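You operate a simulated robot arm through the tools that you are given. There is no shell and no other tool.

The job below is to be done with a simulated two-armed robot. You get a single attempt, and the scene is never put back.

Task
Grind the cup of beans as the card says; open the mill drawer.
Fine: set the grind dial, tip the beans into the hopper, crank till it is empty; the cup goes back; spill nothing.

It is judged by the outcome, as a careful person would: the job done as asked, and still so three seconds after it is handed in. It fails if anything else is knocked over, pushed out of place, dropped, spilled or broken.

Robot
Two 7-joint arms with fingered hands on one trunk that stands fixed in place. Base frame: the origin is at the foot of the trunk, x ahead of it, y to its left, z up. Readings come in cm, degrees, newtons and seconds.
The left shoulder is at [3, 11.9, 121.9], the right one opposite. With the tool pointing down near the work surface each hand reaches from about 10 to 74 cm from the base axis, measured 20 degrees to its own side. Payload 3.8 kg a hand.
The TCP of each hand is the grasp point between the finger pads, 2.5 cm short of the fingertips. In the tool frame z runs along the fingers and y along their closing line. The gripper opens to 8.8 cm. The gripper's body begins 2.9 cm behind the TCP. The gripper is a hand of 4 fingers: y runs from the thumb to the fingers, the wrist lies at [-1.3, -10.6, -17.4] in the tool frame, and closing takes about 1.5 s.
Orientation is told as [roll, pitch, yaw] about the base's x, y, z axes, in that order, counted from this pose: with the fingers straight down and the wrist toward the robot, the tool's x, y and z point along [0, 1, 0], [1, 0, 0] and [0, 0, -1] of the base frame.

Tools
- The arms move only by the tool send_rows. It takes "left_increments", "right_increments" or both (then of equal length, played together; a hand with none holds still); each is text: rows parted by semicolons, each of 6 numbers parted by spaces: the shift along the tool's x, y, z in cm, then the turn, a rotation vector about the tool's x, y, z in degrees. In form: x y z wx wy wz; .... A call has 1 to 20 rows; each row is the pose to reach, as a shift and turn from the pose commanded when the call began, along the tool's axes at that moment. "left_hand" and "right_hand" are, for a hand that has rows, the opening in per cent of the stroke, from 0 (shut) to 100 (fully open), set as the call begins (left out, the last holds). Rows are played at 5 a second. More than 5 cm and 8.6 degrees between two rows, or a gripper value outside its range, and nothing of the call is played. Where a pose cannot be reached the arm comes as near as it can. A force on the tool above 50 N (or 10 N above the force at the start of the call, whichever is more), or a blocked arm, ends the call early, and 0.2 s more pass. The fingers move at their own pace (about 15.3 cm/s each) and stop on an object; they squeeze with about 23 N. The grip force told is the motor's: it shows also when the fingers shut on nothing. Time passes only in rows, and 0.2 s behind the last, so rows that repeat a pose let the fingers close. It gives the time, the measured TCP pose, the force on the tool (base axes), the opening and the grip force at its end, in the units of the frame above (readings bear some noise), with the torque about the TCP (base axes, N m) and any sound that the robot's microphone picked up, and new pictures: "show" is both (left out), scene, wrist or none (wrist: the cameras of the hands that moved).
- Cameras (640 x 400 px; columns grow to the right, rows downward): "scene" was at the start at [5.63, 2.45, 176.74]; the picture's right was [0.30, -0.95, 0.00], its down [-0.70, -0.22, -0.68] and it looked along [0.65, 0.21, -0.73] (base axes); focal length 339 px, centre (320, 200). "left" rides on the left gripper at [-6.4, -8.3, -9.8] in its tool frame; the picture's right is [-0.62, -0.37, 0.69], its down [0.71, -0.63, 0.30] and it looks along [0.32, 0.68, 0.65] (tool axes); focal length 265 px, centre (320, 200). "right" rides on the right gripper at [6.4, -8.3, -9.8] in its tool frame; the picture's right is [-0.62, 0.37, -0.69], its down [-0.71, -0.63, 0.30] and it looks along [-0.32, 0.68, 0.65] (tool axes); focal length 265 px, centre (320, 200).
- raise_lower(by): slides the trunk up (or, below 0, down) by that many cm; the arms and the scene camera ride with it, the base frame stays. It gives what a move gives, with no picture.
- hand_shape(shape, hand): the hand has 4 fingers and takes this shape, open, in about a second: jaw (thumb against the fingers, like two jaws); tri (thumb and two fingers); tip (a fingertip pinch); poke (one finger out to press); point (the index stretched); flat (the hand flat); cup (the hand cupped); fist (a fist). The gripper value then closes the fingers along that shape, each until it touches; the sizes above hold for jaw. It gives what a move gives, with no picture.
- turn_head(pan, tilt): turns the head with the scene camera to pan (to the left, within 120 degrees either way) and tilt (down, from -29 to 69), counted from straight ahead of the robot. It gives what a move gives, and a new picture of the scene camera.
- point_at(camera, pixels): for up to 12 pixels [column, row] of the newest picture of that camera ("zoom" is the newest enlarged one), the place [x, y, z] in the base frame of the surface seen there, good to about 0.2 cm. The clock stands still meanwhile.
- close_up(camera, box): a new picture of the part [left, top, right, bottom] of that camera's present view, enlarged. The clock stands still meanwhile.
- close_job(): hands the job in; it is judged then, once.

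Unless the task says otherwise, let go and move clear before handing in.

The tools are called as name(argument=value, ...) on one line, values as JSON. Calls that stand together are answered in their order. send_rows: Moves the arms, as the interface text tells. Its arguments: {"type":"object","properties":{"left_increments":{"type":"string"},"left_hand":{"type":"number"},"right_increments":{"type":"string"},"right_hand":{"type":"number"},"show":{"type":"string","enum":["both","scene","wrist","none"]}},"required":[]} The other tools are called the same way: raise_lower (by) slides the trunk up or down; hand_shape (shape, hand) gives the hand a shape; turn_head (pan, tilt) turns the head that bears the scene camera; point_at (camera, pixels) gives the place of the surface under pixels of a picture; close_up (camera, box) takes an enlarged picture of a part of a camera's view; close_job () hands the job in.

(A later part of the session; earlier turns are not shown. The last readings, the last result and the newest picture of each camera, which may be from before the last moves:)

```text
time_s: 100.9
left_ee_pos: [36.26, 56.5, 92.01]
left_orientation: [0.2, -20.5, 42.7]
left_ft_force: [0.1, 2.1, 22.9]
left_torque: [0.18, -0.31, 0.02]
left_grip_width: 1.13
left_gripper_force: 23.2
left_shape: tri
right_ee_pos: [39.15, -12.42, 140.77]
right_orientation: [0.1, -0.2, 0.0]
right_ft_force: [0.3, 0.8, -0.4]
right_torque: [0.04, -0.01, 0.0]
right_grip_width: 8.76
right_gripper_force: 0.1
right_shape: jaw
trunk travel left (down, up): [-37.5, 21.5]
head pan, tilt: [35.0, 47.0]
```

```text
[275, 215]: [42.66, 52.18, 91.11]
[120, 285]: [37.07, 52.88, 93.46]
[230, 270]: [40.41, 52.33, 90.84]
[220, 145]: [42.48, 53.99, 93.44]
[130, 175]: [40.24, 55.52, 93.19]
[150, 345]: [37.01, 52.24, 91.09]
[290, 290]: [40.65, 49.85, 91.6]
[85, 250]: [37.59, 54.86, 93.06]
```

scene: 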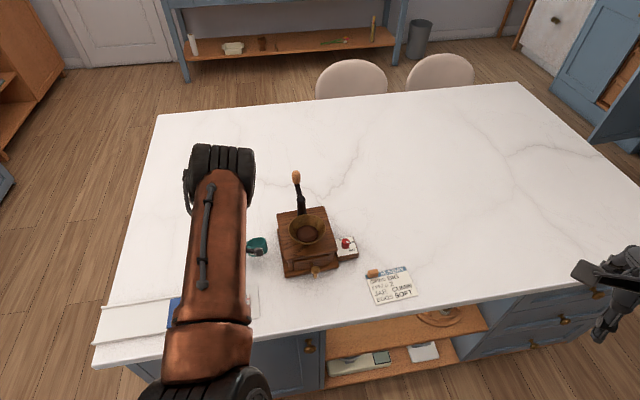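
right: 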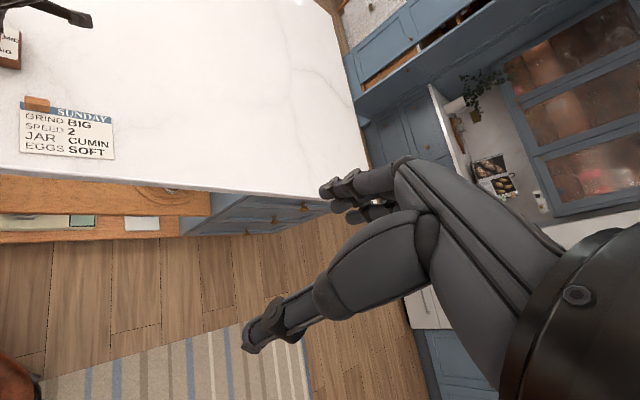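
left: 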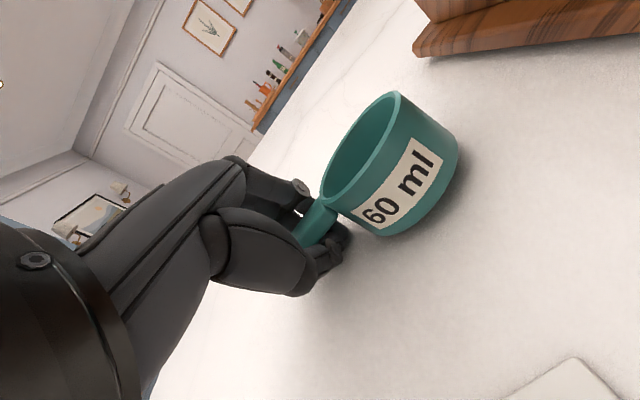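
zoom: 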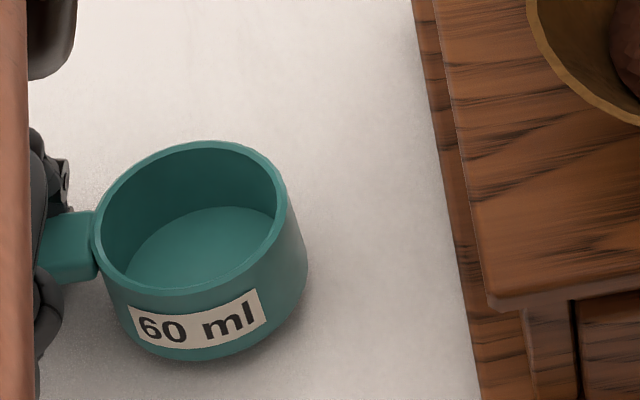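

The cup base is essentially on the counter (rim z≈93.3) with 23 N of contact. I'll ease up a little and open in small steps.

send_rows(left_increments="0 0.13 -0.36 0 0 0; 0 0.13 -0.36 0 0 0", show="none")

send_rows(left_increments="0 0 0 0 0 0; 0 0 0 0 0 0", left_hand=15, show="none")

send_rows(left_increments="0 0 0 0 0 0; 0 0 0 0 0 0", left_hand=22, show="none")

send_rows(left_increments="0 0 0 0 0 0; 0 0 0 0 0 0", left_hand=32, show="wrist")

close_up(camera="scene", box=[240, 230, 285, 270])

```text
time_s: 101.5
left_ee_pos: [36.27, 56.44, 91.95]
left_orientation: [0.2, -19.9, 42.8]
left_ft_force: [2.8, 2.8, 10.6]
left_torque: [0.14, -0.17, 0.03]
left_grip_width: 1.11
left_gripper_force: 23.4
left_shape: tri
right_ee_pos: [39.35, -12.26, 140.67]
right_orientation: [0.0, 0.1, 0.0]
right_ft_force: [-0.4, 1.5, 0.5]
right_torque: [0.02, 0.02, 0.01]
right_grip_width: 8.76
right_gripper_force: 0.0
right_shape: jaw
trunk travel left (down, up): [-37.5, 21.5]
head pan, tilt: [35.0, 47.0]
```

```text
time_s: 102.1
left_ee_pos: [36.14, 56.4, 92.08]
left_orientation: [0.2, -20.1, 42.8]
left_ft_force: [1.7, 1.2, 9.0]
left_torque: [0.07, -0.1, -0.01]
left_grip_width: 1.36
left_gripper_force: 0.0
left_shape: tri
right_ee_pos: [39.23, -12.39, 140.92]
right_orientation: [0.0, 0.0, 0.0]
right_ft_force: [-0.1, 0.3, -0.3]
right_torque: [0.0, -0.01, 0.0]
right_grip_width: 8.76
right_gripper_force: 0.0
right_shape: jaw
trunk travel left (down, up): [-37.5, 21.5]
head pan, tilt: [35.0, 47.0]
```

```text
time_s: 102.7
left_ee_pos: [36.25, 56.54, 92.11]
left_orientation: [0.3, -20.1, 42.8]
left_ft_force: [2.4, 1.9, 9.5]
left_torque: [0.08, -0.11, 0.0]
left_grip_width: 1.86
left_gripper_force: 0.2
left_shape: tri
right_ee_pos: [39.39, -12.5, 140.77]
right_orientation: [-0.1, -0.1, 0.0]
right_ft_force: [-0.6, -0.2, 0.3]
right_torque: [0.0, 0.02, 0.02]
right_grip_width: 8.77
right_gripper_force: 0.1
right_shape: jaw
trunk travel left (down, up): [-37.5, 21.5]
head pan, tilt: [35.0, 47.0]
```

```text
time_s: 103.3
left_ee_pos: [36.21, 56.64, 92.16]
left_orientation: [0.4, -20.1, 42.7]
left_ft_force: [0.4, 2.1, 11.7]
left_torque: [0.06, -0.08, 0.07]
left_grip_width: 2.59
left_gripper_force: 0.1
left_shape: tri
right_ee_pos: [39.34, -12.42, 140.72]
right_orientation: [0.0, 0.0, 0.0]
right_ft_force: [-0.2, 0.3, -0.1]
right_torque: [0.0, -0.01, 0.0]
right_grip_width: 8.77
right_gripper_force: 0.0
right_shape: jaw
trunk travel left (down, up): [-37.5, 21.5]
head pan, tilt: [35.0, 47.0]
```

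left: 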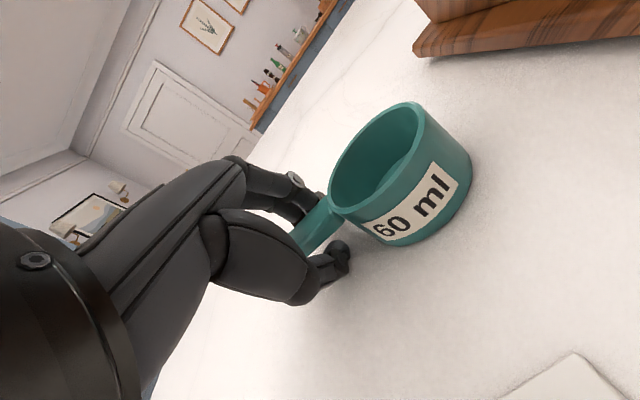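

```text
10.00 times, centred on (262, 250) of scene
```

zoom: 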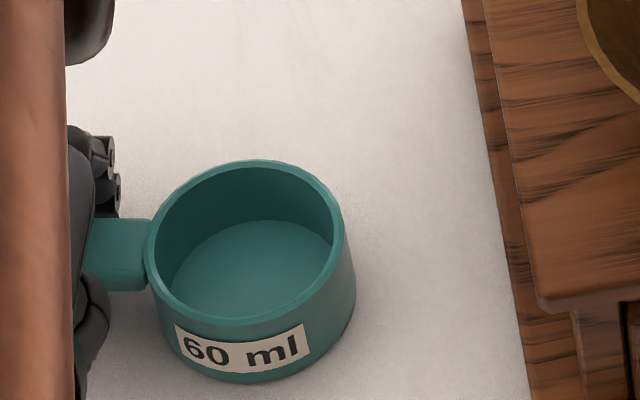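

The cup is flat. I'll raise slightly, open more, and measure its position before leaving it.

send_rows(left_increments="0 0.1 -0.28 0 0 0; 0 0.2 -0.56 0 0 0; 0 0.2 -0.56 0 0 0; 0 0.2 -0.56 0 0 0", left_hand=50, show="wrist")

close_up(camera="scene", box=[240, 230, 285, 270])

point_at(camera="zoom", pixels=[[150, 265], [338, 235], [200, 313], [290, 303], [270, 165], [180, 195], [90, 250], [125, 225], [130, 265]])

```text
time_s: 104.3
left_ee_pos: [36.27, 56.42, 92.53]
left_orientation: [0.2, -20.0, 42.8]
left_ft_force: [2.7, 1.1, 10.9]
left_torque: [-0.05, -0.08, 0.01]
left_grip_width: 3.81
left_gripper_force: 0.1
left_shape: tri
right_ee_pos: [39.34, -12.42, 140.86]
right_orientation: [0.1, 0.0, 0.1]
right_ft_force: [-0.9, 0.8, -0.7]
right_torque: [0.01, -0.03, -0.04]
right_grip_width: 8.75
right_gripper_force: 0.0
right_shape: jaw
trunk travel left (down, up): [-37.5, 21.5]
head pan, tilt: [35.0, 47.0]
```

left: 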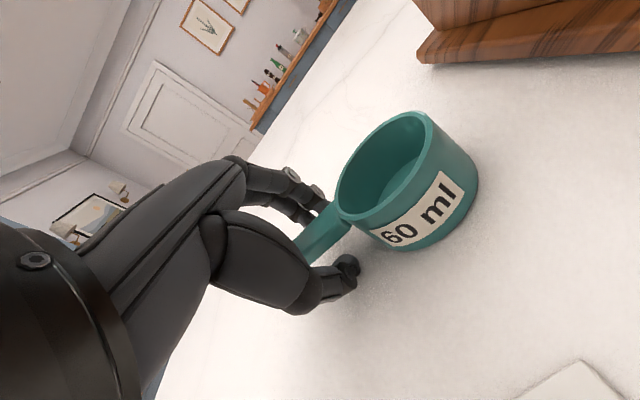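

```text
10.00 times, centred on (262, 250) of scene
```

zoom: 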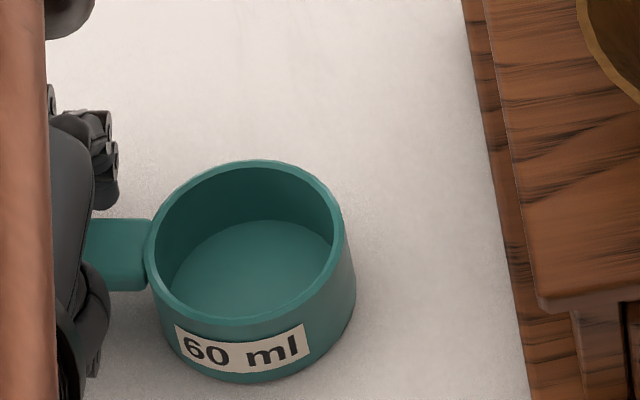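

```text
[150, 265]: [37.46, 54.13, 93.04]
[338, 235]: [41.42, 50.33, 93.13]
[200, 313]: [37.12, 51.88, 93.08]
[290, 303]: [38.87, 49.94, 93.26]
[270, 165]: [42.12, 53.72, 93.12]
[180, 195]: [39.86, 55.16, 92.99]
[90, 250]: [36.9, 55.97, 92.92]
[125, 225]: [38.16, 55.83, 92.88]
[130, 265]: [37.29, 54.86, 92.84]
```

The cup sits flat and upright at (39.5, 52.5), within about half a centimetre of its original place (40.0, 52.7). I'll lift the hand straight up, clear of the handle.

send_rows(left_increments="0 0.35 -0.18 0 0 0; 0 0.62 -0.84 0 0 0; 0 0.97 -1.78 0 0 0; 0 1.65 -3.66 0 0 0; 0 3 -7.4 0 0 0; 0 4.4 -11.2 0 0 0; 0 4.4 -11.2 0 0 0", show="both")

close_up(camera="scene", box=[225, 220, 295, 280])

```text
time_s: 105.9
left_ee_pos: [36.44, 56.78, 104.76]
left_orientation: [0.2, -20.0, 42.7]
left_ft_force: [-0.2, 0.1, 0.8]
left_torque: [0.01, 0.0, 0.01]
left_grip_width: 4.37
left_gripper_force: 0.1
left_shape: tri
right_ee_pos: [39.41, -12.37, 140.76]
right_orientation: [0.0, 0.0, 0.1]
right_ft_force: [-0.5, -0.3, 0.5]
right_torque: [0.02, 0.0, -0.01]
right_grip_width: 8.79
right_gripper_force: 0.0
right_shape: jaw
trunk travel left (down, up): [-37.5, 21.5]
head pan, tilt: [35.0, 47.0]
```

scene: 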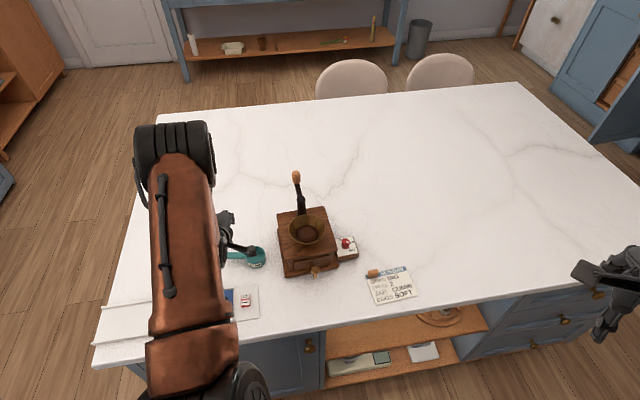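
left: 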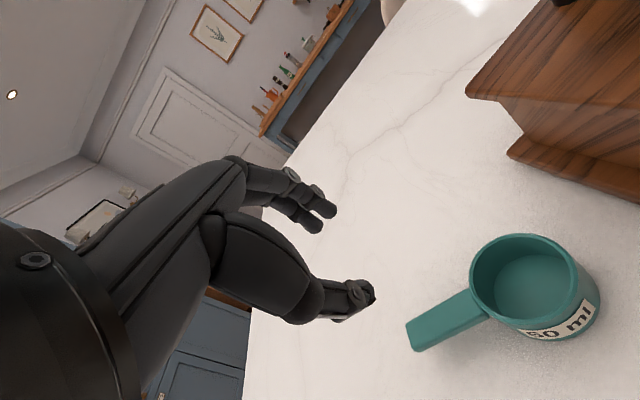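

```text
6.67 times, centred on (260, 250) of scene
```

zoom: 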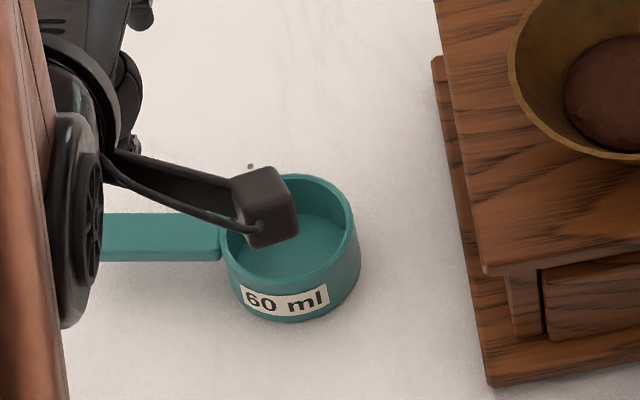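

The cup is back in place and upright. Next comes the crank: I'll raise the left hand upright and out of the way, then measure the crank.

send_rows(left_increments="0 1.4 -3.75 5 0 0; 0 2.7 -7.5 10 0 0; 0 4.1 -11.3 15 0 0; 0 5.1 -14.1 20 0 0; 0 5.1 -14.1 20 0 0", show="none")

turn_head(pan=32, tilt=44)

close_up(camera="scene", box=[285, 165, 385, 285])

```text
time_s: 107.1
left_ee_pos: [36.77, 56.85, 119.79]
left_orientation: [0.2, 0.0, 42.9]
left_ft_force: [0.7, -0.3, -0.2]
left_torque: [0.01, 0.01, -0.01]
left_grip_width: 4.4
left_gripper_force: 0.1
left_shape: tri
right_ee_pos: [39.33, -12.31, 140.78]
right_orientation: [0.0, 0.0, -0.1]
right_ft_force: [-0.4, 0.8, -0.3]
right_torque: [-0.01, -0.02, 0.03]
right_grip_width: 8.75
right_gripper_force: 0.0
right_shape: jaw
trunk travel left (down, up): [-37.5, 21.5]
head pan, tilt: [35.0, 47.0]
```

```text
time_s: 107.7
left_ee_pos: [36.52, 56.69, 119.7]
left_orientation: [0.1, 0.0, 42.7]
left_ft_force: [-0.5, -0.5, 0.6]
left_torque: [-0.04, -0.01, -0.03]
left_grip_width: 4.37
left_gripper_force: 0.0
left_shape: tri
right_ee_pos: [39.26, -12.3, 140.73]
right_orientation: [0.0, 0.0, 0.0]
right_ft_force: [1.1, 0.2, 0.8]
right_torque: [0.01, 0.03, -0.01]
right_grip_width: 8.77
right_gripper_force: 0.0
right_shape: jaw
trunk travel left (down, up): [-37.5, 21.5]
head pan, tilt: [32.0, 44.0]
```

scene: 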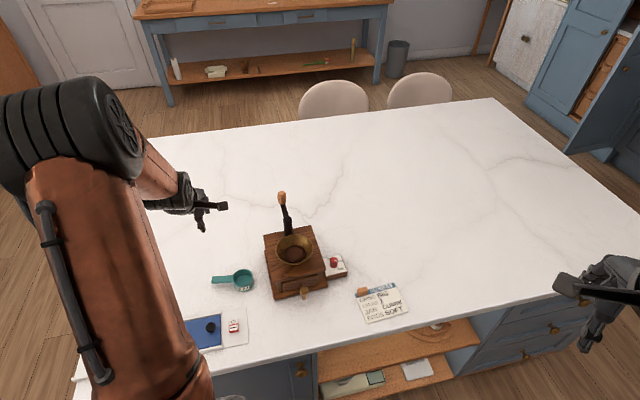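

```text
3.33 times, centred on (335, 225) of scene
```

zoom: 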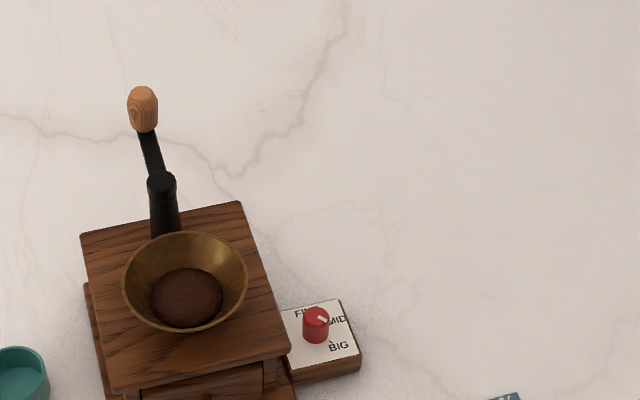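

close_up(camera="scene", box=[262, 185, 308, 245])

point_at(camera="zoom", pixels=[[295, 60], [318, 62], [272, 62], [300, 90], [300, 30], [310, 130], [325, 160], [335, 215], [335, 200], [315, 215], [355, 215], [340, 260]])

```text
6.67 times, centred on (285, 215) of scene
```

zoom: 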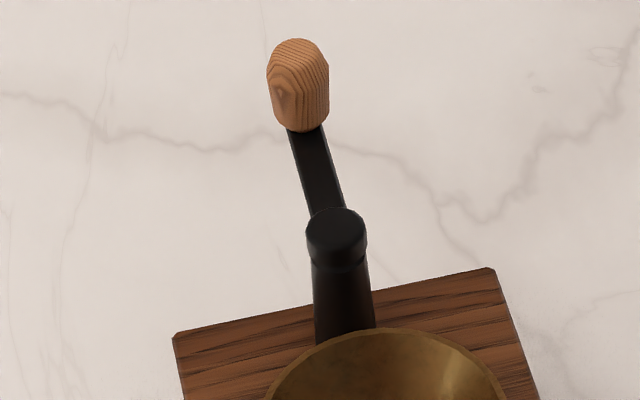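

```text
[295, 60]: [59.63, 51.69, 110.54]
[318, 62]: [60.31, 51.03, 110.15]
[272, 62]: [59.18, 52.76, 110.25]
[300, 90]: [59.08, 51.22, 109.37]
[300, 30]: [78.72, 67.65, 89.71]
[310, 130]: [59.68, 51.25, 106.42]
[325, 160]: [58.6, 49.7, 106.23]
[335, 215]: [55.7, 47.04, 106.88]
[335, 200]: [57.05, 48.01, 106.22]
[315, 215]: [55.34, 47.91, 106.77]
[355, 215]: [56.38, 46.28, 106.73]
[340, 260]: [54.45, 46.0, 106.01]
```

I'll take more points on the hub and handle to fix the pivot and crank radius.

point_at(camera="zoom", pixels=[[337, 228], [337, 212], [337, 246], [310, 230], [364, 228], [298, 45], [298, 52], [288, 70], [312, 75], [300, 120], [285, 115], [318, 115]])

point_at(camera="scene", pixels=[[295, 253], [275, 247], [313, 243], [290, 268], [300, 238]])

```text
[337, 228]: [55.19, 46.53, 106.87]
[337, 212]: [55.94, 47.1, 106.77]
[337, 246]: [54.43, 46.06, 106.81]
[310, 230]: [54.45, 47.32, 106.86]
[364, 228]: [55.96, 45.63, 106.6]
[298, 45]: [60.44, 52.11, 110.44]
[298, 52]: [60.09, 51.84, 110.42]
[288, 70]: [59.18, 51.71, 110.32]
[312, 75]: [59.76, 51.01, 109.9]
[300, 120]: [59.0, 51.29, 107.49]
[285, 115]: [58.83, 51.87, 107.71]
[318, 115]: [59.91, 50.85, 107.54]
```

```text
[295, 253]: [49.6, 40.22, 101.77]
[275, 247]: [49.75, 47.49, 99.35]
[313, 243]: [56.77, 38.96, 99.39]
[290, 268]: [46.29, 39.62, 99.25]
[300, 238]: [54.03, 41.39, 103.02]
```

The hub is at (55.2, 46.55), the wooden handle axis is near (60.0, 52.0) with its top at z 110.5, and the crank radius is about 7.3 cm. I'll move the left hand above the handle.

send_rows(left_increments="-3.2 2.35 -0.5 0 0 0; -6.5 4.7 -1 0 0 0; -9.7 7 -1 0 0 0; -12.9 9.4 -1 0 0 0; -16.2 11.8 -1 0 0 0; -19.4 14.1 -1 0 0 0; -19.4 14.1 -1 0 0 0", left_hand=60, show="both")

close_up(camera="left", box=[220, 120, 540, 340])

```text
time_s: 109.3
left_ee_pos: [59.94, 52.05, 120.76]
left_orientation: [0.1, 0.0, 42.9]
left_ft_force: [-0.1, 0.3, 0.4]
left_torque: [0.0, -0.02, -0.01]
left_grip_width: 5.25
left_gripper_force: 0.0
left_shape: tri
right_ee_pos: [39.29, -12.29, 140.79]
right_orientation: [-0.1, 0.0, 0.1]
right_ft_force: [1.1, -0.6, 0.4]
right_torque: [0.0, -0.02, 0.03]
right_grip_width: 8.78
right_gripper_force: 0.1
right_shape: jaw
trunk travel left (down, up): [-37.5, 21.5]
head pan, tilt: [32.0, 44.0]
```

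scene: 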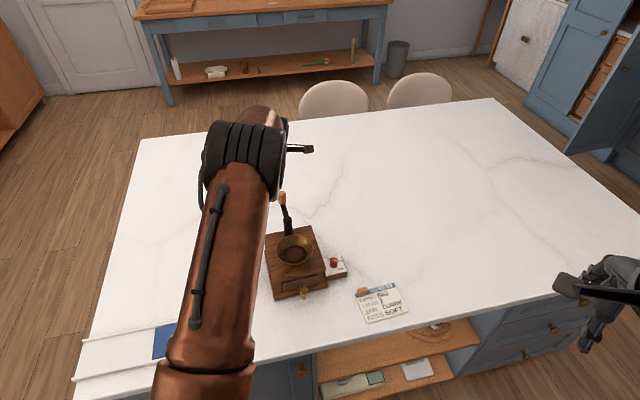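
left: 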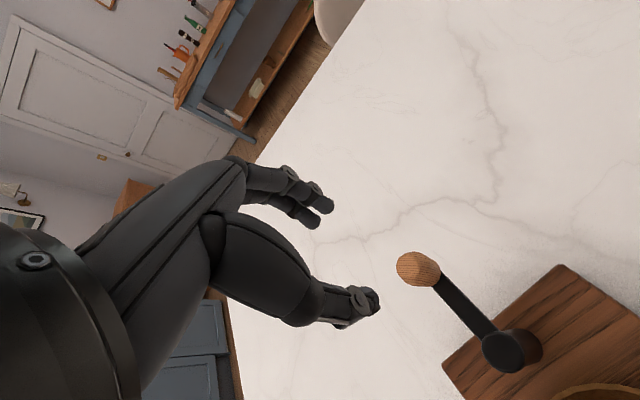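

```text
1.82 times, centred on (380, 230) of left
```

zoom: 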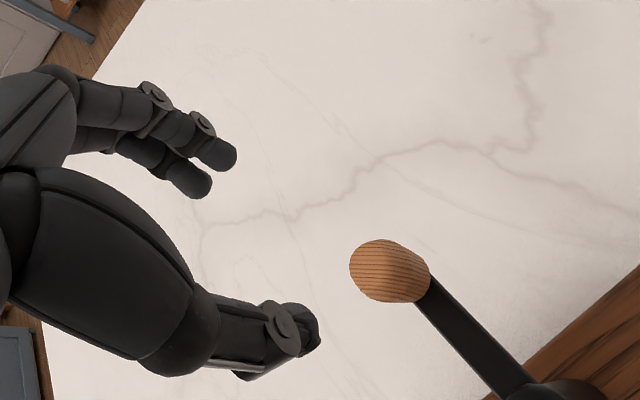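

The handle top is at about (415,268) in the left view, close to the projected approach line. I'll refine its position with point measurements.

point_at(camera="zoom", pixels=[[352, 265], [380, 243], [375, 295], [395, 265], [420, 300], [430, 270], [385, 268], [365, 270], [560, 390]])

```text
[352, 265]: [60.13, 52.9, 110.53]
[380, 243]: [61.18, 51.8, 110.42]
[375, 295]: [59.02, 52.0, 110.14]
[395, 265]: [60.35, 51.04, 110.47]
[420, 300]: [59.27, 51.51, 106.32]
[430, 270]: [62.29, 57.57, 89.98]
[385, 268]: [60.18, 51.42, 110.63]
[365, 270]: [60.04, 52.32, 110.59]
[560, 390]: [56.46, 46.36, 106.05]
```

The handle centre is (60.1, 51.95), top z 110.6. I'll descend around it to TCP z≈109.5.

send_rows(left_increments="-0.1 0.05 3.5 0 0 0; -0.18 0.05 7 0 0 0; -0.18 0.05 9.5 0 0 0; -0.18 0.05 11.2 0 0 0; -0.18 0.05 11.2 0 0 0", show="wrist")

close_up(camera="left", box=[220, 120, 540, 340])

```text
time_s: 110.5
left_ee_pos: [60.1, 51.69, 109.34]
left_orientation: [0.2, 0.0, 42.9]
left_ft_force: [-0.4, 0.4, 0.4]
left_torque: [0.06, 0.0, -0.03]
left_grip_width: 5.23
left_gripper_force: 0.1
left_shape: tri
right_ee_pos: [39.3, -12.34, 140.79]
right_orientation: [0.0, 0.0, -0.1]
right_ft_force: [0.4, -0.6, -0.4]
right_torque: [0.03, 0.04, -0.01]
right_grip_width: 8.77
right_gripper_force: 0.0
right_shape: jaw
trunk travel left (down, up): [-37.5, 21.5]
head pan, tilt: [32.0, 44.0]
```

left: 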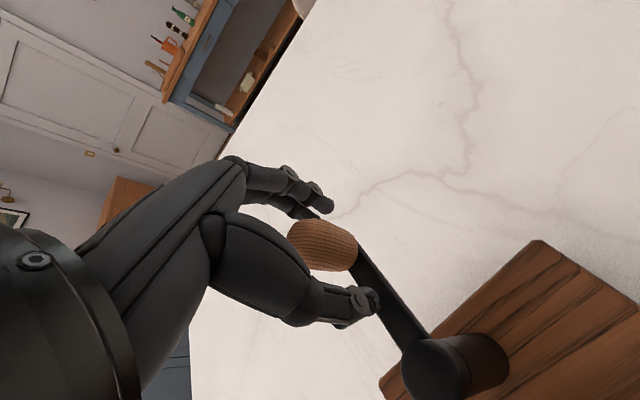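

```text
1.82 times, centred on (380, 230) of left
```

zoom: 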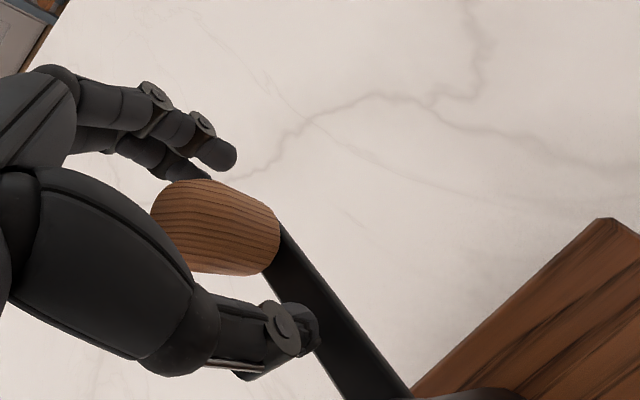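

The handle is between the fingers and thumb, and the tips sit just above the crank arm. I'll close the hand.

send_rows(left_increments="0 0 -0.2 0 0 0; 0 0 -0.2 0 0 0; 0 0 -0.2 0 0 0; 0 0 -0.2 0 0 0; 0 0 -0.2 0 0 0; 0 0 -0.2 0 0 0; 0 0 -0.2 0 0 0", left_hand=0, show="wrist")

```text
time_s: 112.1
left_ee_pos: [60.27, 51.85, 109.57]
left_orientation: [0.2, 0.1, 43.0]
left_ft_force: [-1.5, -2.3, 0.3]
left_torque: [-0.04, 0.07, 0.03]
left_grip_width: 1.67
left_gripper_force: 23.1
left_shape: tri
right_ee_pos: [39.51, -12.27, 140.71]
right_orientation: [0.1, -0.1, 0.0]
right_ft_force: [-0.8, -0.3, 0.0]
right_torque: [-0.01, 0.01, 0.0]
right_grip_width: 8.78
right_gripper_force: 0.1
right_shape: jaw
trunk travel left (down, up): [-37.5, 21.5]
head pan, tilt: [32.0, 44.0]
```

left: 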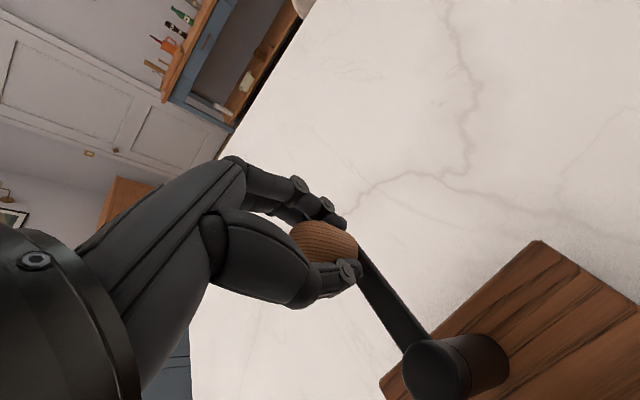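

The handle is gripped. I'll try the first 60° clockwise and watch the forces.

send_rows(left_increments="-1.25 0.0 0 0 0 0; -2.51 -0.24 0 0 0 0; -3.7 -0.7 0 0 0 0; -4.79 -1.32 0 0 0 0; -6.57 -3.12 0 0 0 0; -6.57 -3.12 0 0 0 0", show="both")

close_up(camera="scene", box=[230, 190, 350, 310])

```text
time_s: 113.5
left_ee_pos: [62.5, 44.89, 109.46]
left_orientation: [0.1, 0.1, 42.8]
left_ft_force: [-3.0, -1.3, -0.7]
left_torque: [-0.03, 0.01, 0.04]
left_grip_width: 1.65
left_gripper_force: 23.0
left_shape: tri
right_ee_pos: [39.31, -12.3, 140.76]
right_orientation: [0.1, 0.0, 0.0]
right_ft_force: [0.4, -0.2, 0.2]
right_torque: [-0.04, -0.01, 0.03]
right_grip_width: 8.78
right_gripper_force: 0.1
right_shape: jaw
trunk travel left (down, up): [-37.5, 21.5]
head pan, tilt: [32.0, 44.0]
```

scene: 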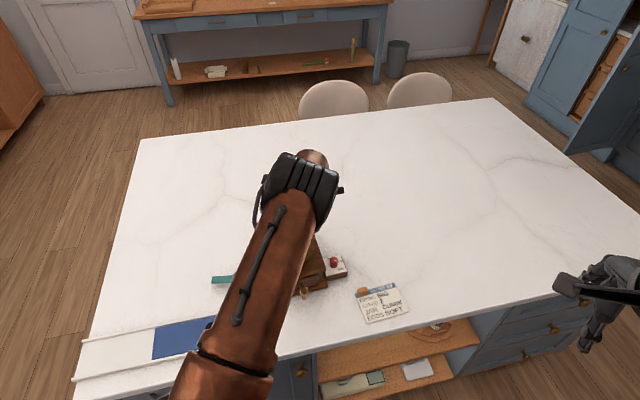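
left: 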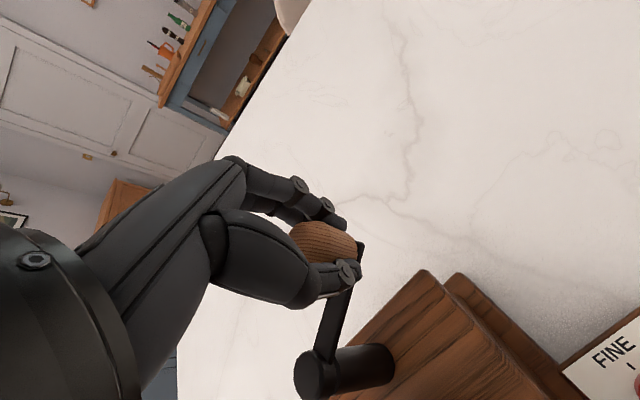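

```text
3.33 times, centred on (290, 250) of scene
```

zoom: 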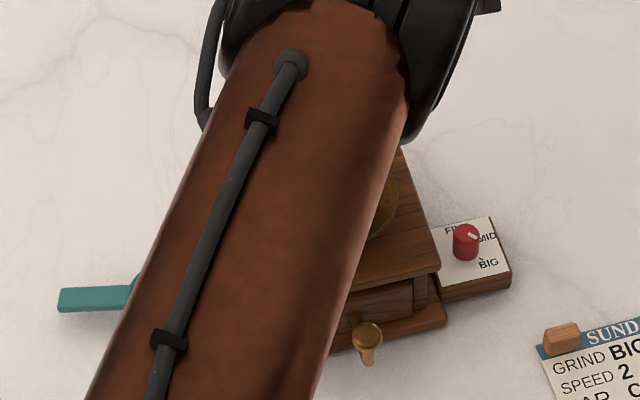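

The crank turns easily (about 3 N). I'll make one full clockwise turn.

send_rows(left_increments="-1.051 -2.295 0 0 0 0; -1.254 -4.812 0 0 0 0; -0.583 -7.246 0 0 0 0; 0.879 -9.304 0 0 0 0; 2.957 -10.738 0 0 0 0; 5.401 -11.375 0 0 0 0; 7.915 -11.137 0 0 0 0; 10.195 -10.054 0 0 0 0; 11.968 -8.256 0 0 0 0; 13.019 -5.961 0 0 0 0; 13.222 -3.444 0 0 0 0; 12.551 -1.01 0 0 0 0; 11.089 1.048 0 0 0 0; 9.011 2.482 0 0 0 0; 6.567 3.119 0 0 0 0; 4.053 2.881 0 0 0 0; 1.773 1.798 0 0 0 0; 0 0 0 0 0 0", show="both")

```text
time_s: 117.3
left_ee_pos: [62.37, 44.87, 109.56]
left_orientation: [0.2, 0.1, 42.9]
left_ft_force: [0.3, -0.1, -0.7]
left_torque: [0.0, -0.03, 0.03]
left_grip_width: 1.63
left_gripper_force: 22.9
left_shape: tri
right_ee_pos: [39.36, -12.34, 140.84]
right_orientation: [0.0, 0.0, 0.1]
right_ft_force: [-0.2, 0.4, -1.3]
right_torque: [0.0, -0.01, 0.01]
right_grip_width: 8.75
right_gripper_force: 0.0
right_shape: jaw
trunk travel left (down, up): [-37.5, 21.5]
head pan, tilt: [32.0, 44.0]
```

scene: 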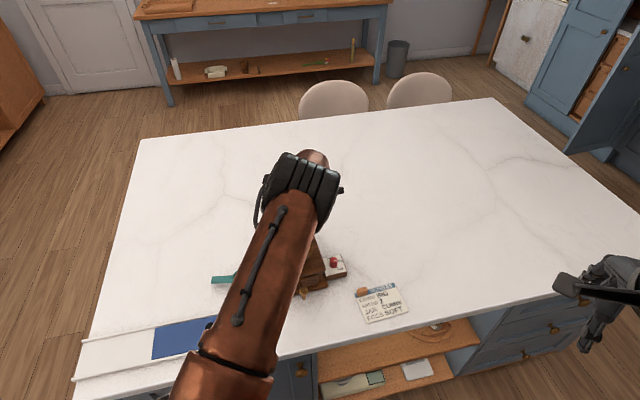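
left: 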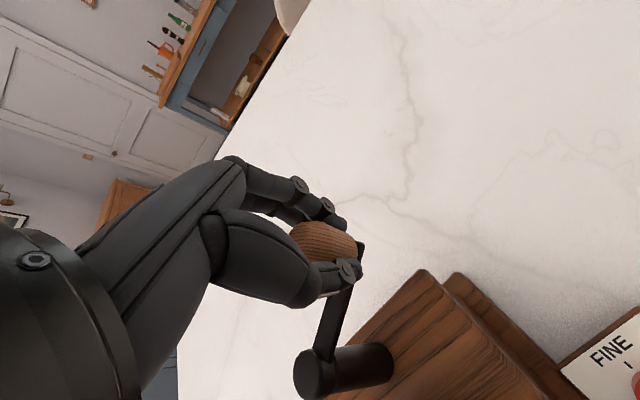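

One full turn went smoothly. I'll stop the next turn on the left side so I can see into the bowl.

send_rows(left_increments="-1.051 -2.295 0 0 0 0; -1.254 -4.812 0 0 0 0; -0.583 -7.246 0 0 0 0; 0.879 -9.304 0 0 0 0; 2.957 -10.738 0 0 0 0; 5.401 -11.375 0 0 0 0; 7.915 -11.137 0 0 0 0; 10.195 -10.054 0 0 0 0; 11.968 -8.256 0 0 0 0; 13.019 -5.961 0 0 0 0; 13.019 -5.961 0 0 0 0", show="both")

close_up(camera="scene", box=[230, 210, 350, 310])

close_up(camera="left", box=[300, 100, 640, 400])

```text
time_s: 119.7
left_ee_pos: [49.43, 50.58, 109.61]
left_orientation: [0.3, 0.0, 42.9]
left_ft_force: [1.4, -1.1, 0.1]
left_torque: [-0.03, 0.01, 0.01]
left_grip_width: 1.62
left_gripper_force: 22.5
left_shape: tri
right_ee_pos: [39.52, -12.25, 140.75]
right_orientation: [0.0, 0.1, 0.0]
right_ft_force: [0.0, -0.2, -0.8]
right_torque: [-0.02, 0.0, -0.04]
right_grip_width: 8.77
right_gripper_force: 0.0
right_shape: jaw
trunk travel left (down, up): [-37.5, 21.5]
head pan, tilt: [32.0, 44.0]
```

scene: 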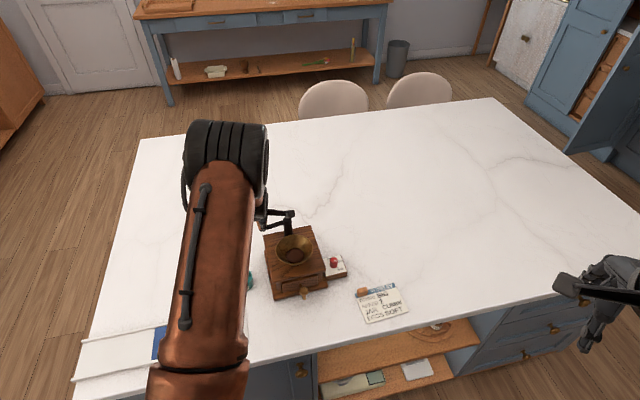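
left: 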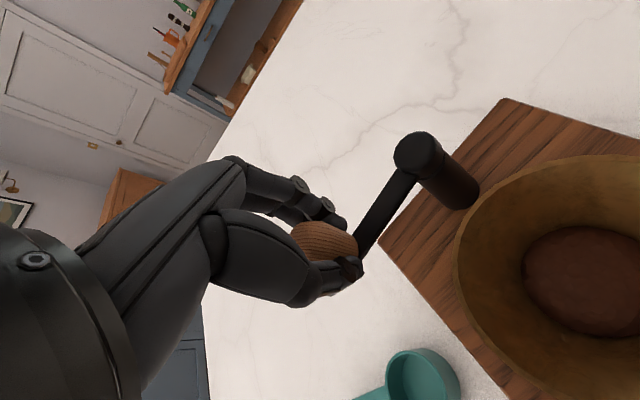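

```text
4.00 times, centred on (290, 260) of scene
```

zoom: 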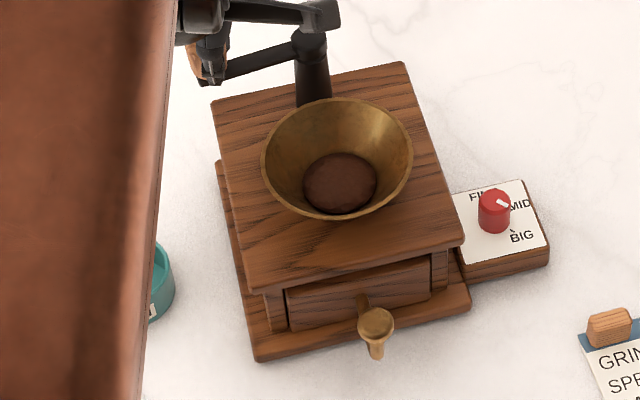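

```text
1.33 times, centred on (470, 250) of left
```

zoom: 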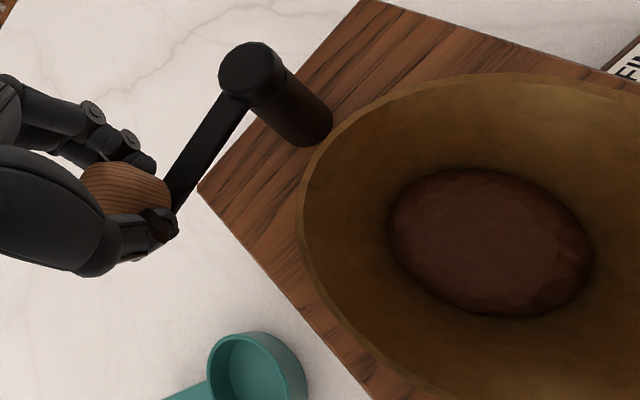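

The bean level has gone down, so clockwise works. I'll keep cranking with full turns ending here so the bowl stays visible.

send_rows(left_increments="0.203 2.517 0 0 0 0; -0.468 4.951 0 0 0 0; -1.93 7.009 0 0 0 0; -4.008 8.443 0 0 0 0; -6.452 9.08 0 0 0 0; -8.966 8.842 0 0 0 0; -11.246 7.759 0 0 0 0; -13.019 5.961 0 0 0 0; -14.07 3.666 0 0 0 0; -14.273 1.149 0 0 0 0; -13.602 -1.285 0 0 0 0; -12.14 -3.343 0 0 0 0; -10.062 -4.777 0 0 0 0; -7.618 -5.414 0 0 0 0; -5.104 -5.176 0 0 0 0; -2.824 -4.093 0 0 0 0; -1.051 -2.295 0 0 0 0; 0 0 0 0 0 0", show="none")

send_rows(left_increments="0.203 2.517 0 0 0 0; -0.468 4.951 0 0 0 0; -1.93 7.009 0 0 0 0; -4.008 8.443 0 0 0 0; -6.452 9.08 0 0 0 0; -8.966 8.842 0 0 0 0; -11.246 7.759 0 0 0 0; -13.019 5.961 0 0 0 0; -14.07 3.666 0 0 0 0; -14.273 1.149 0 0 0 0; -13.602 -1.285 0 0 0 0; -12.14 -3.343 0 0 0 0; -10.062 -4.777 0 0 0 0; -7.618 -5.414 0 0 0 0; -5.104 -5.176 0 0 0 0; -2.824 -4.093 0 0 0 0; -1.051 -2.295 0 0 0 0; 0 0 0 0 0 0", show="both")

close_up(camera="scene", box=[230, 210, 350, 310])

```text
time_s: 123.5
left_ee_pos: [49.42, 50.38, 109.48]
left_orientation: [0.1, 0.2, 42.8]
left_ft_force: [2.2, -1.8, -0.1]
left_torque: [-0.01, -0.02, 0.0]
left_grip_width: 1.6
left_gripper_force: 23.6
left_shape: tri
right_ee_pos: [39.57, -12.23, 140.78]
right_orientation: [0.0, 0.1, 0.1]
right_ft_force: [0.2, -0.4, -0.7]
right_torque: [0.0, 0.02, -0.02]
right_grip_width: 8.78
right_gripper_force: 0.1
right_shape: jaw
trunk travel left (down, up): [-37.5, 21.5]
head pan, tilt: [32.0, 44.0]
```

```text
time_s: 127.3
left_ee_pos: [49.27, 50.34, 109.55]
left_orientation: [0.1, -0.2, 42.8]
left_ft_force: [5.0, -3.2, 0.1]
left_torque: [-0.04, -0.13, 0.0]
left_grip_width: 1.62
left_gripper_force: 22.7
left_shape: tri
right_ee_pos: [39.35, -12.32, 140.75]
right_orientation: [0.1, 0.1, 0.1]
right_ft_force: [0.0, -0.2, -0.7]
right_torque: [0.03, 0.02, -0.01]
right_grip_width: 8.78
right_gripper_force: 0.0
right_shape: jaw
trunk travel left (down, up): [-37.5, 21.5]
head pan, tilt: [32.0, 44.0]
```

scene: 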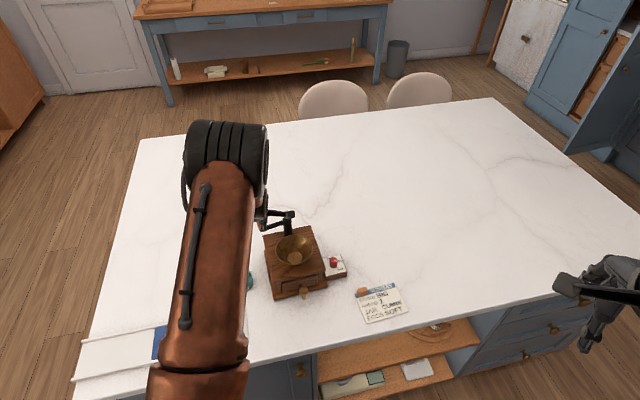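
left: 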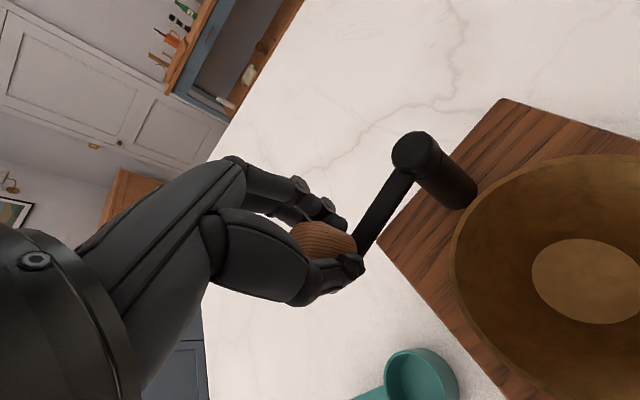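

```text
4.00 times, centred on (290, 260) of scene
```

zoom: 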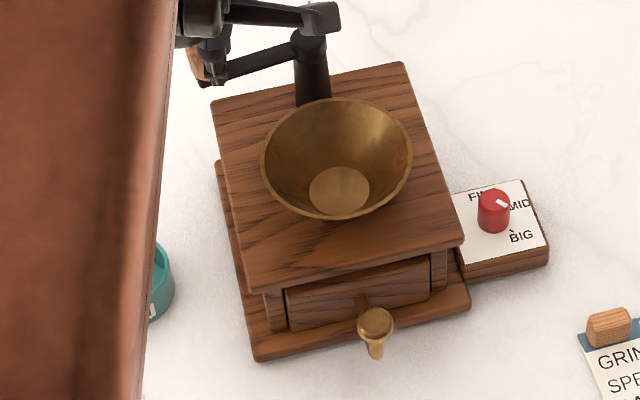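

The hopper is empty, with bare brass at the bottom at (338,190) in the zoom. I'll release the crank, lift away, and examine the dial and the drawer knob.

send_rows(left_increments="0 0 0 0 0 0; 0 0 0 0 0 0; 0 0 0 0 0 0; 0 0 -2 0 0 0; 0 0 -5 0 0 0; 0 0 -10 0 0 0; 2 -3 -14 0 0 0; 5 -6 -14 0 0 0; 8 -9 -14 0 0 0; 8 -9 -14 0 0 0", left_hand=60, show="both")

close_up(camera="scene", box=[320, 245, 360, 285])

close_up(camera="scene", box=[270, 260, 340, 310])

```text
refused: row 7 steps farther than a row can; nothing moved
```

```text
10.00 times, centred on (340, 265) of scene
```

zoom: 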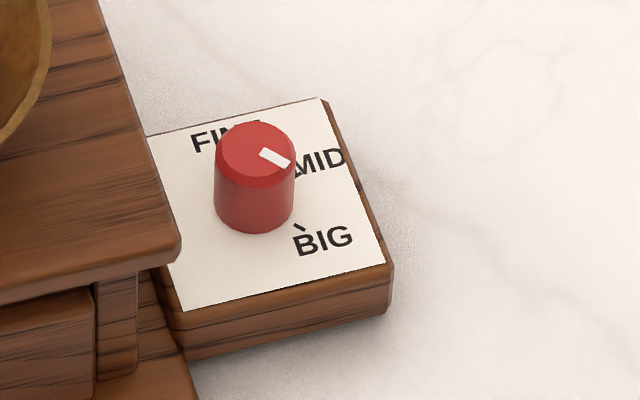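

```text
8.00 times, centred on (305, 285) of scene
```

zoom: 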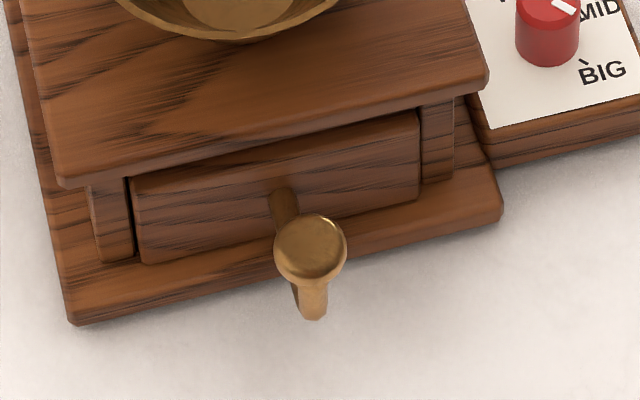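

The dial is in clear view in this picture, so I'll measure the pointer and tick again for a precise check, along with the drawer knob's geometry.

point_at(camera="zoom", pixels=[[312, 240], [285, 245], [338, 245], [312, 270], [312, 300], [312, 315], [285, 205], [270, 220], [300, 290], [326, 295], [280, 190], [200, 210]])

close_up(camera="scene", box=[330, 253, 350, 273])

point_at(camera="zoom", pixels=[[320, 200]])

```text
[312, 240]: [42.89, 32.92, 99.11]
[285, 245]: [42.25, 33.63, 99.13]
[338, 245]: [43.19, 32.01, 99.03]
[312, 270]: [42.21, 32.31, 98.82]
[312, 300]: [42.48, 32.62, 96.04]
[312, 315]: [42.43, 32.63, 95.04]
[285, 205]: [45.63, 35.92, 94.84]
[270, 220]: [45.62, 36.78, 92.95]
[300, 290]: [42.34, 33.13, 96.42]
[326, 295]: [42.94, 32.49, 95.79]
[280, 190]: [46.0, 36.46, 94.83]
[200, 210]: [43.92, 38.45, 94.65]
```

```text
16.00 times, centred on (340, 263) of scene
```

zoom: 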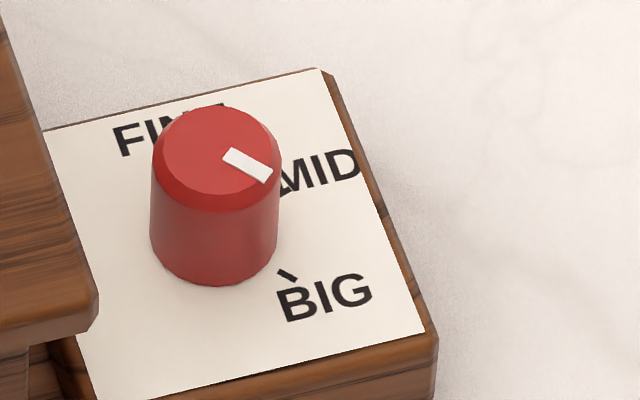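

```text
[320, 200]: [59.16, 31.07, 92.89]
```

I'll measure the pointer ends and the tick directly in this enlarged view.

point_at(camera="zoom", pixels=[[230, 157], [248, 166], [266, 175], [280, 271], [288, 276], [295, 281], [158, 150], [276, 150], [216, 108], [216, 190], [216, 150], [284, 188]])

```text
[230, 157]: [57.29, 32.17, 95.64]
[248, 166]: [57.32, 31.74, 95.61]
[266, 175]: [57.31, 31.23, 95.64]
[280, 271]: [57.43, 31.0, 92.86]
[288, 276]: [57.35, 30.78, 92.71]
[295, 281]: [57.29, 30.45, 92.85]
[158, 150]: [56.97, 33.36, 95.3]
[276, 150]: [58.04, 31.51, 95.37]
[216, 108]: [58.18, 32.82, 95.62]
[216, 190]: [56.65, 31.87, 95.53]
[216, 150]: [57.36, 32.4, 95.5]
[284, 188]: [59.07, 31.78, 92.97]
```

The pointer (x≈57.3, y 32.2→31.2) lies right on the line to the BIG tick (57.35, 30.8), so the dial is set correctly. Now I'll release the crank and lift off, using smaller steps this time.

send_rows(left_increments="0 0 0 0 0 0; 0 0 0 0 0 0; 0 0 0 0 0 0; 0 0 -2 0 0 0; 0 0 -5 0 0 0; 0 0 -9 0 0 0; 0 0 -13 0 0 0; 2 -3 -14 0 0 0; 5 -6 -14 0 0 0; 5 -6 -14 0 0 0", left_hand=60, show="both")

close_up(camera="scene", box=[210, 190, 370, 310])

```text
time_s: 129.5
left_ee_pos: [41.42, 49.96, 123.83]
left_orientation: [0.3, -0.1, 42.7]
left_ft_force: [-0.3, 0.2, 0.3]
left_torque: [0.01, -0.01, 0.03]
left_grip_width: 5.23
left_gripper_force: 0.0
left_shape: tri
right_ee_pos: [39.37, -12.21, 140.81]
right_orientation: [-0.1, 0.1, 0.0]
right_ft_force: [0.4, -0.6, 0.1]
right_torque: [0.03, -0.01, -0.01]
right_grip_width: 8.75
right_gripper_force: 0.0
right_shape: jaw
trunk travel left (down, up): [-37.5, 21.5]
head pan, tilt: [32.0, 44.0]
```

scene: 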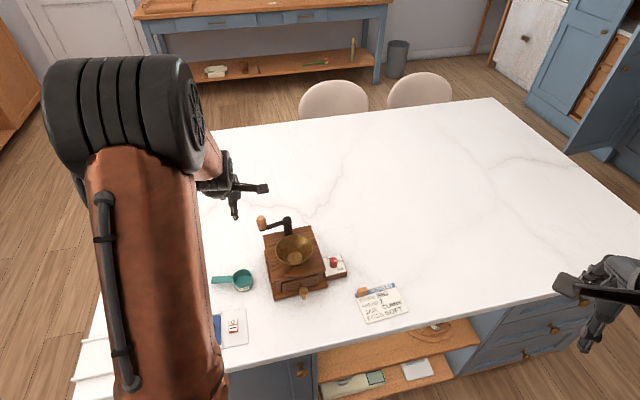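
left: 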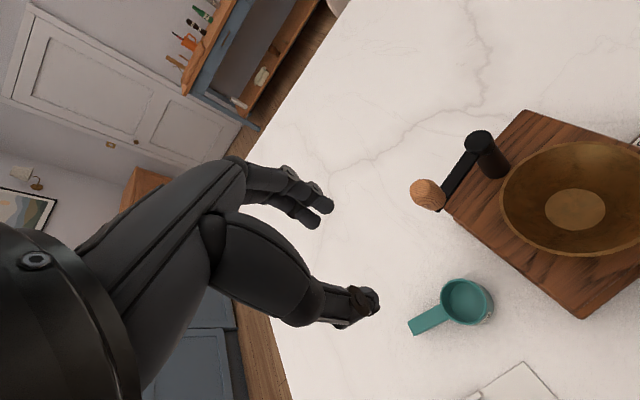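

```text
3.33 times, centred on (290, 250) of scene
```

zoom: 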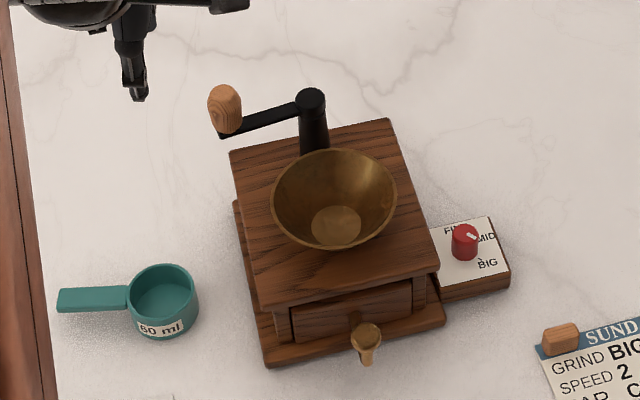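

The crank is released, and the cup, mill and counter look clean. Next I'll move the left hand above the drawer knob (post at (42.6, 32.7), top z 99.1) with yaw 0.

send_rows(left_increments="-2.25 -1.8 1.3 0 0 7.1; -4.5 -3.6 2.7 0 0 14.2; -6.75 -5.4 4 0 0 21.4; -9 -7.2 5.3 0 0 28.5; -11.25 -9 6.7 0 0 35.6; -13.5 -10.85 8 0 0 42.7; -13.5 -10.85 8 0 0 42.7", left_hand=50, show="both")

close_up(camera="left", box=[240, 120, 560, 340])

```text
time_s: 131.1
left_ee_pos: [42.5, 32.65, 115.47]
left_orientation: [0.1, 0.1, -0.1]
left_ft_force: [-0.2, 0.2, 0.5]
left_torque: [-0.01, 0.0, 0.0]
left_grip_width: 4.47
left_gripper_force: 0.0
left_shape: tri
right_ee_pos: [39.32, -12.22, 140.71]
right_orientation: [0.0, -0.1, 0.0]
right_ft_force: [-0.1, -1.3, -1.1]
right_torque: [0.02, 0.0, 0.01]
right_grip_width: 8.77
right_gripper_force: 0.0
right_shape: jaw
trunk travel left (down, up): [-37.5, 21.5]
head pan, tilt: [32.0, 44.0]
```

scene: 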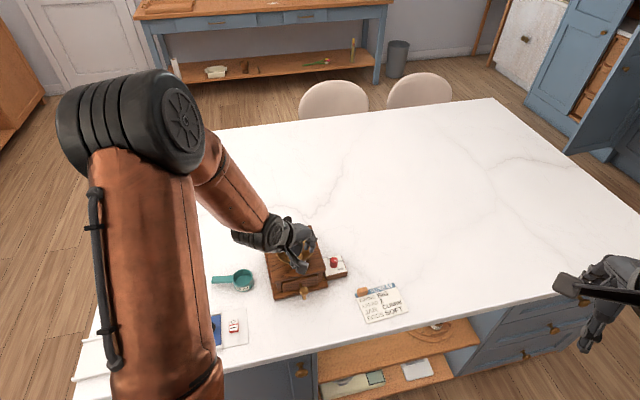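
left: 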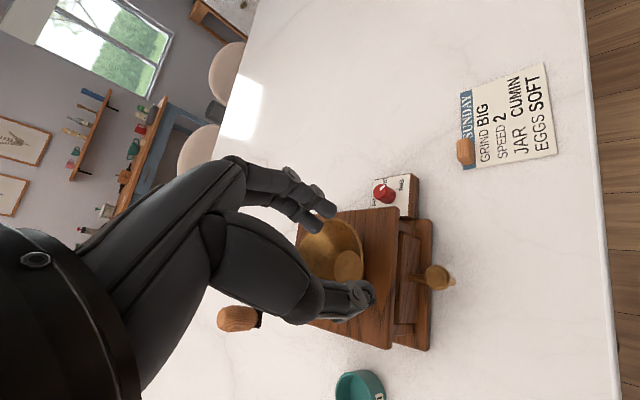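

```text
1.82 times, centred on (400, 230) of left
```

zoom: 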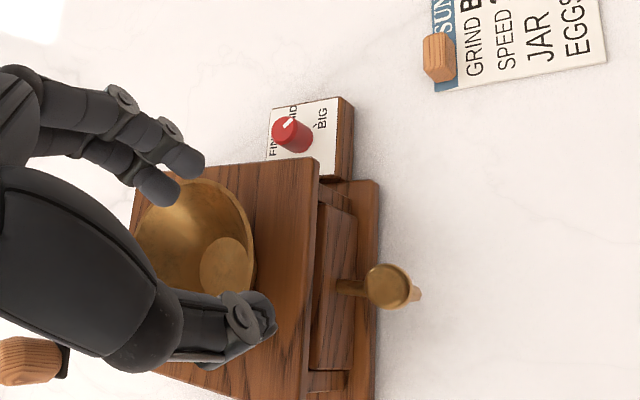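

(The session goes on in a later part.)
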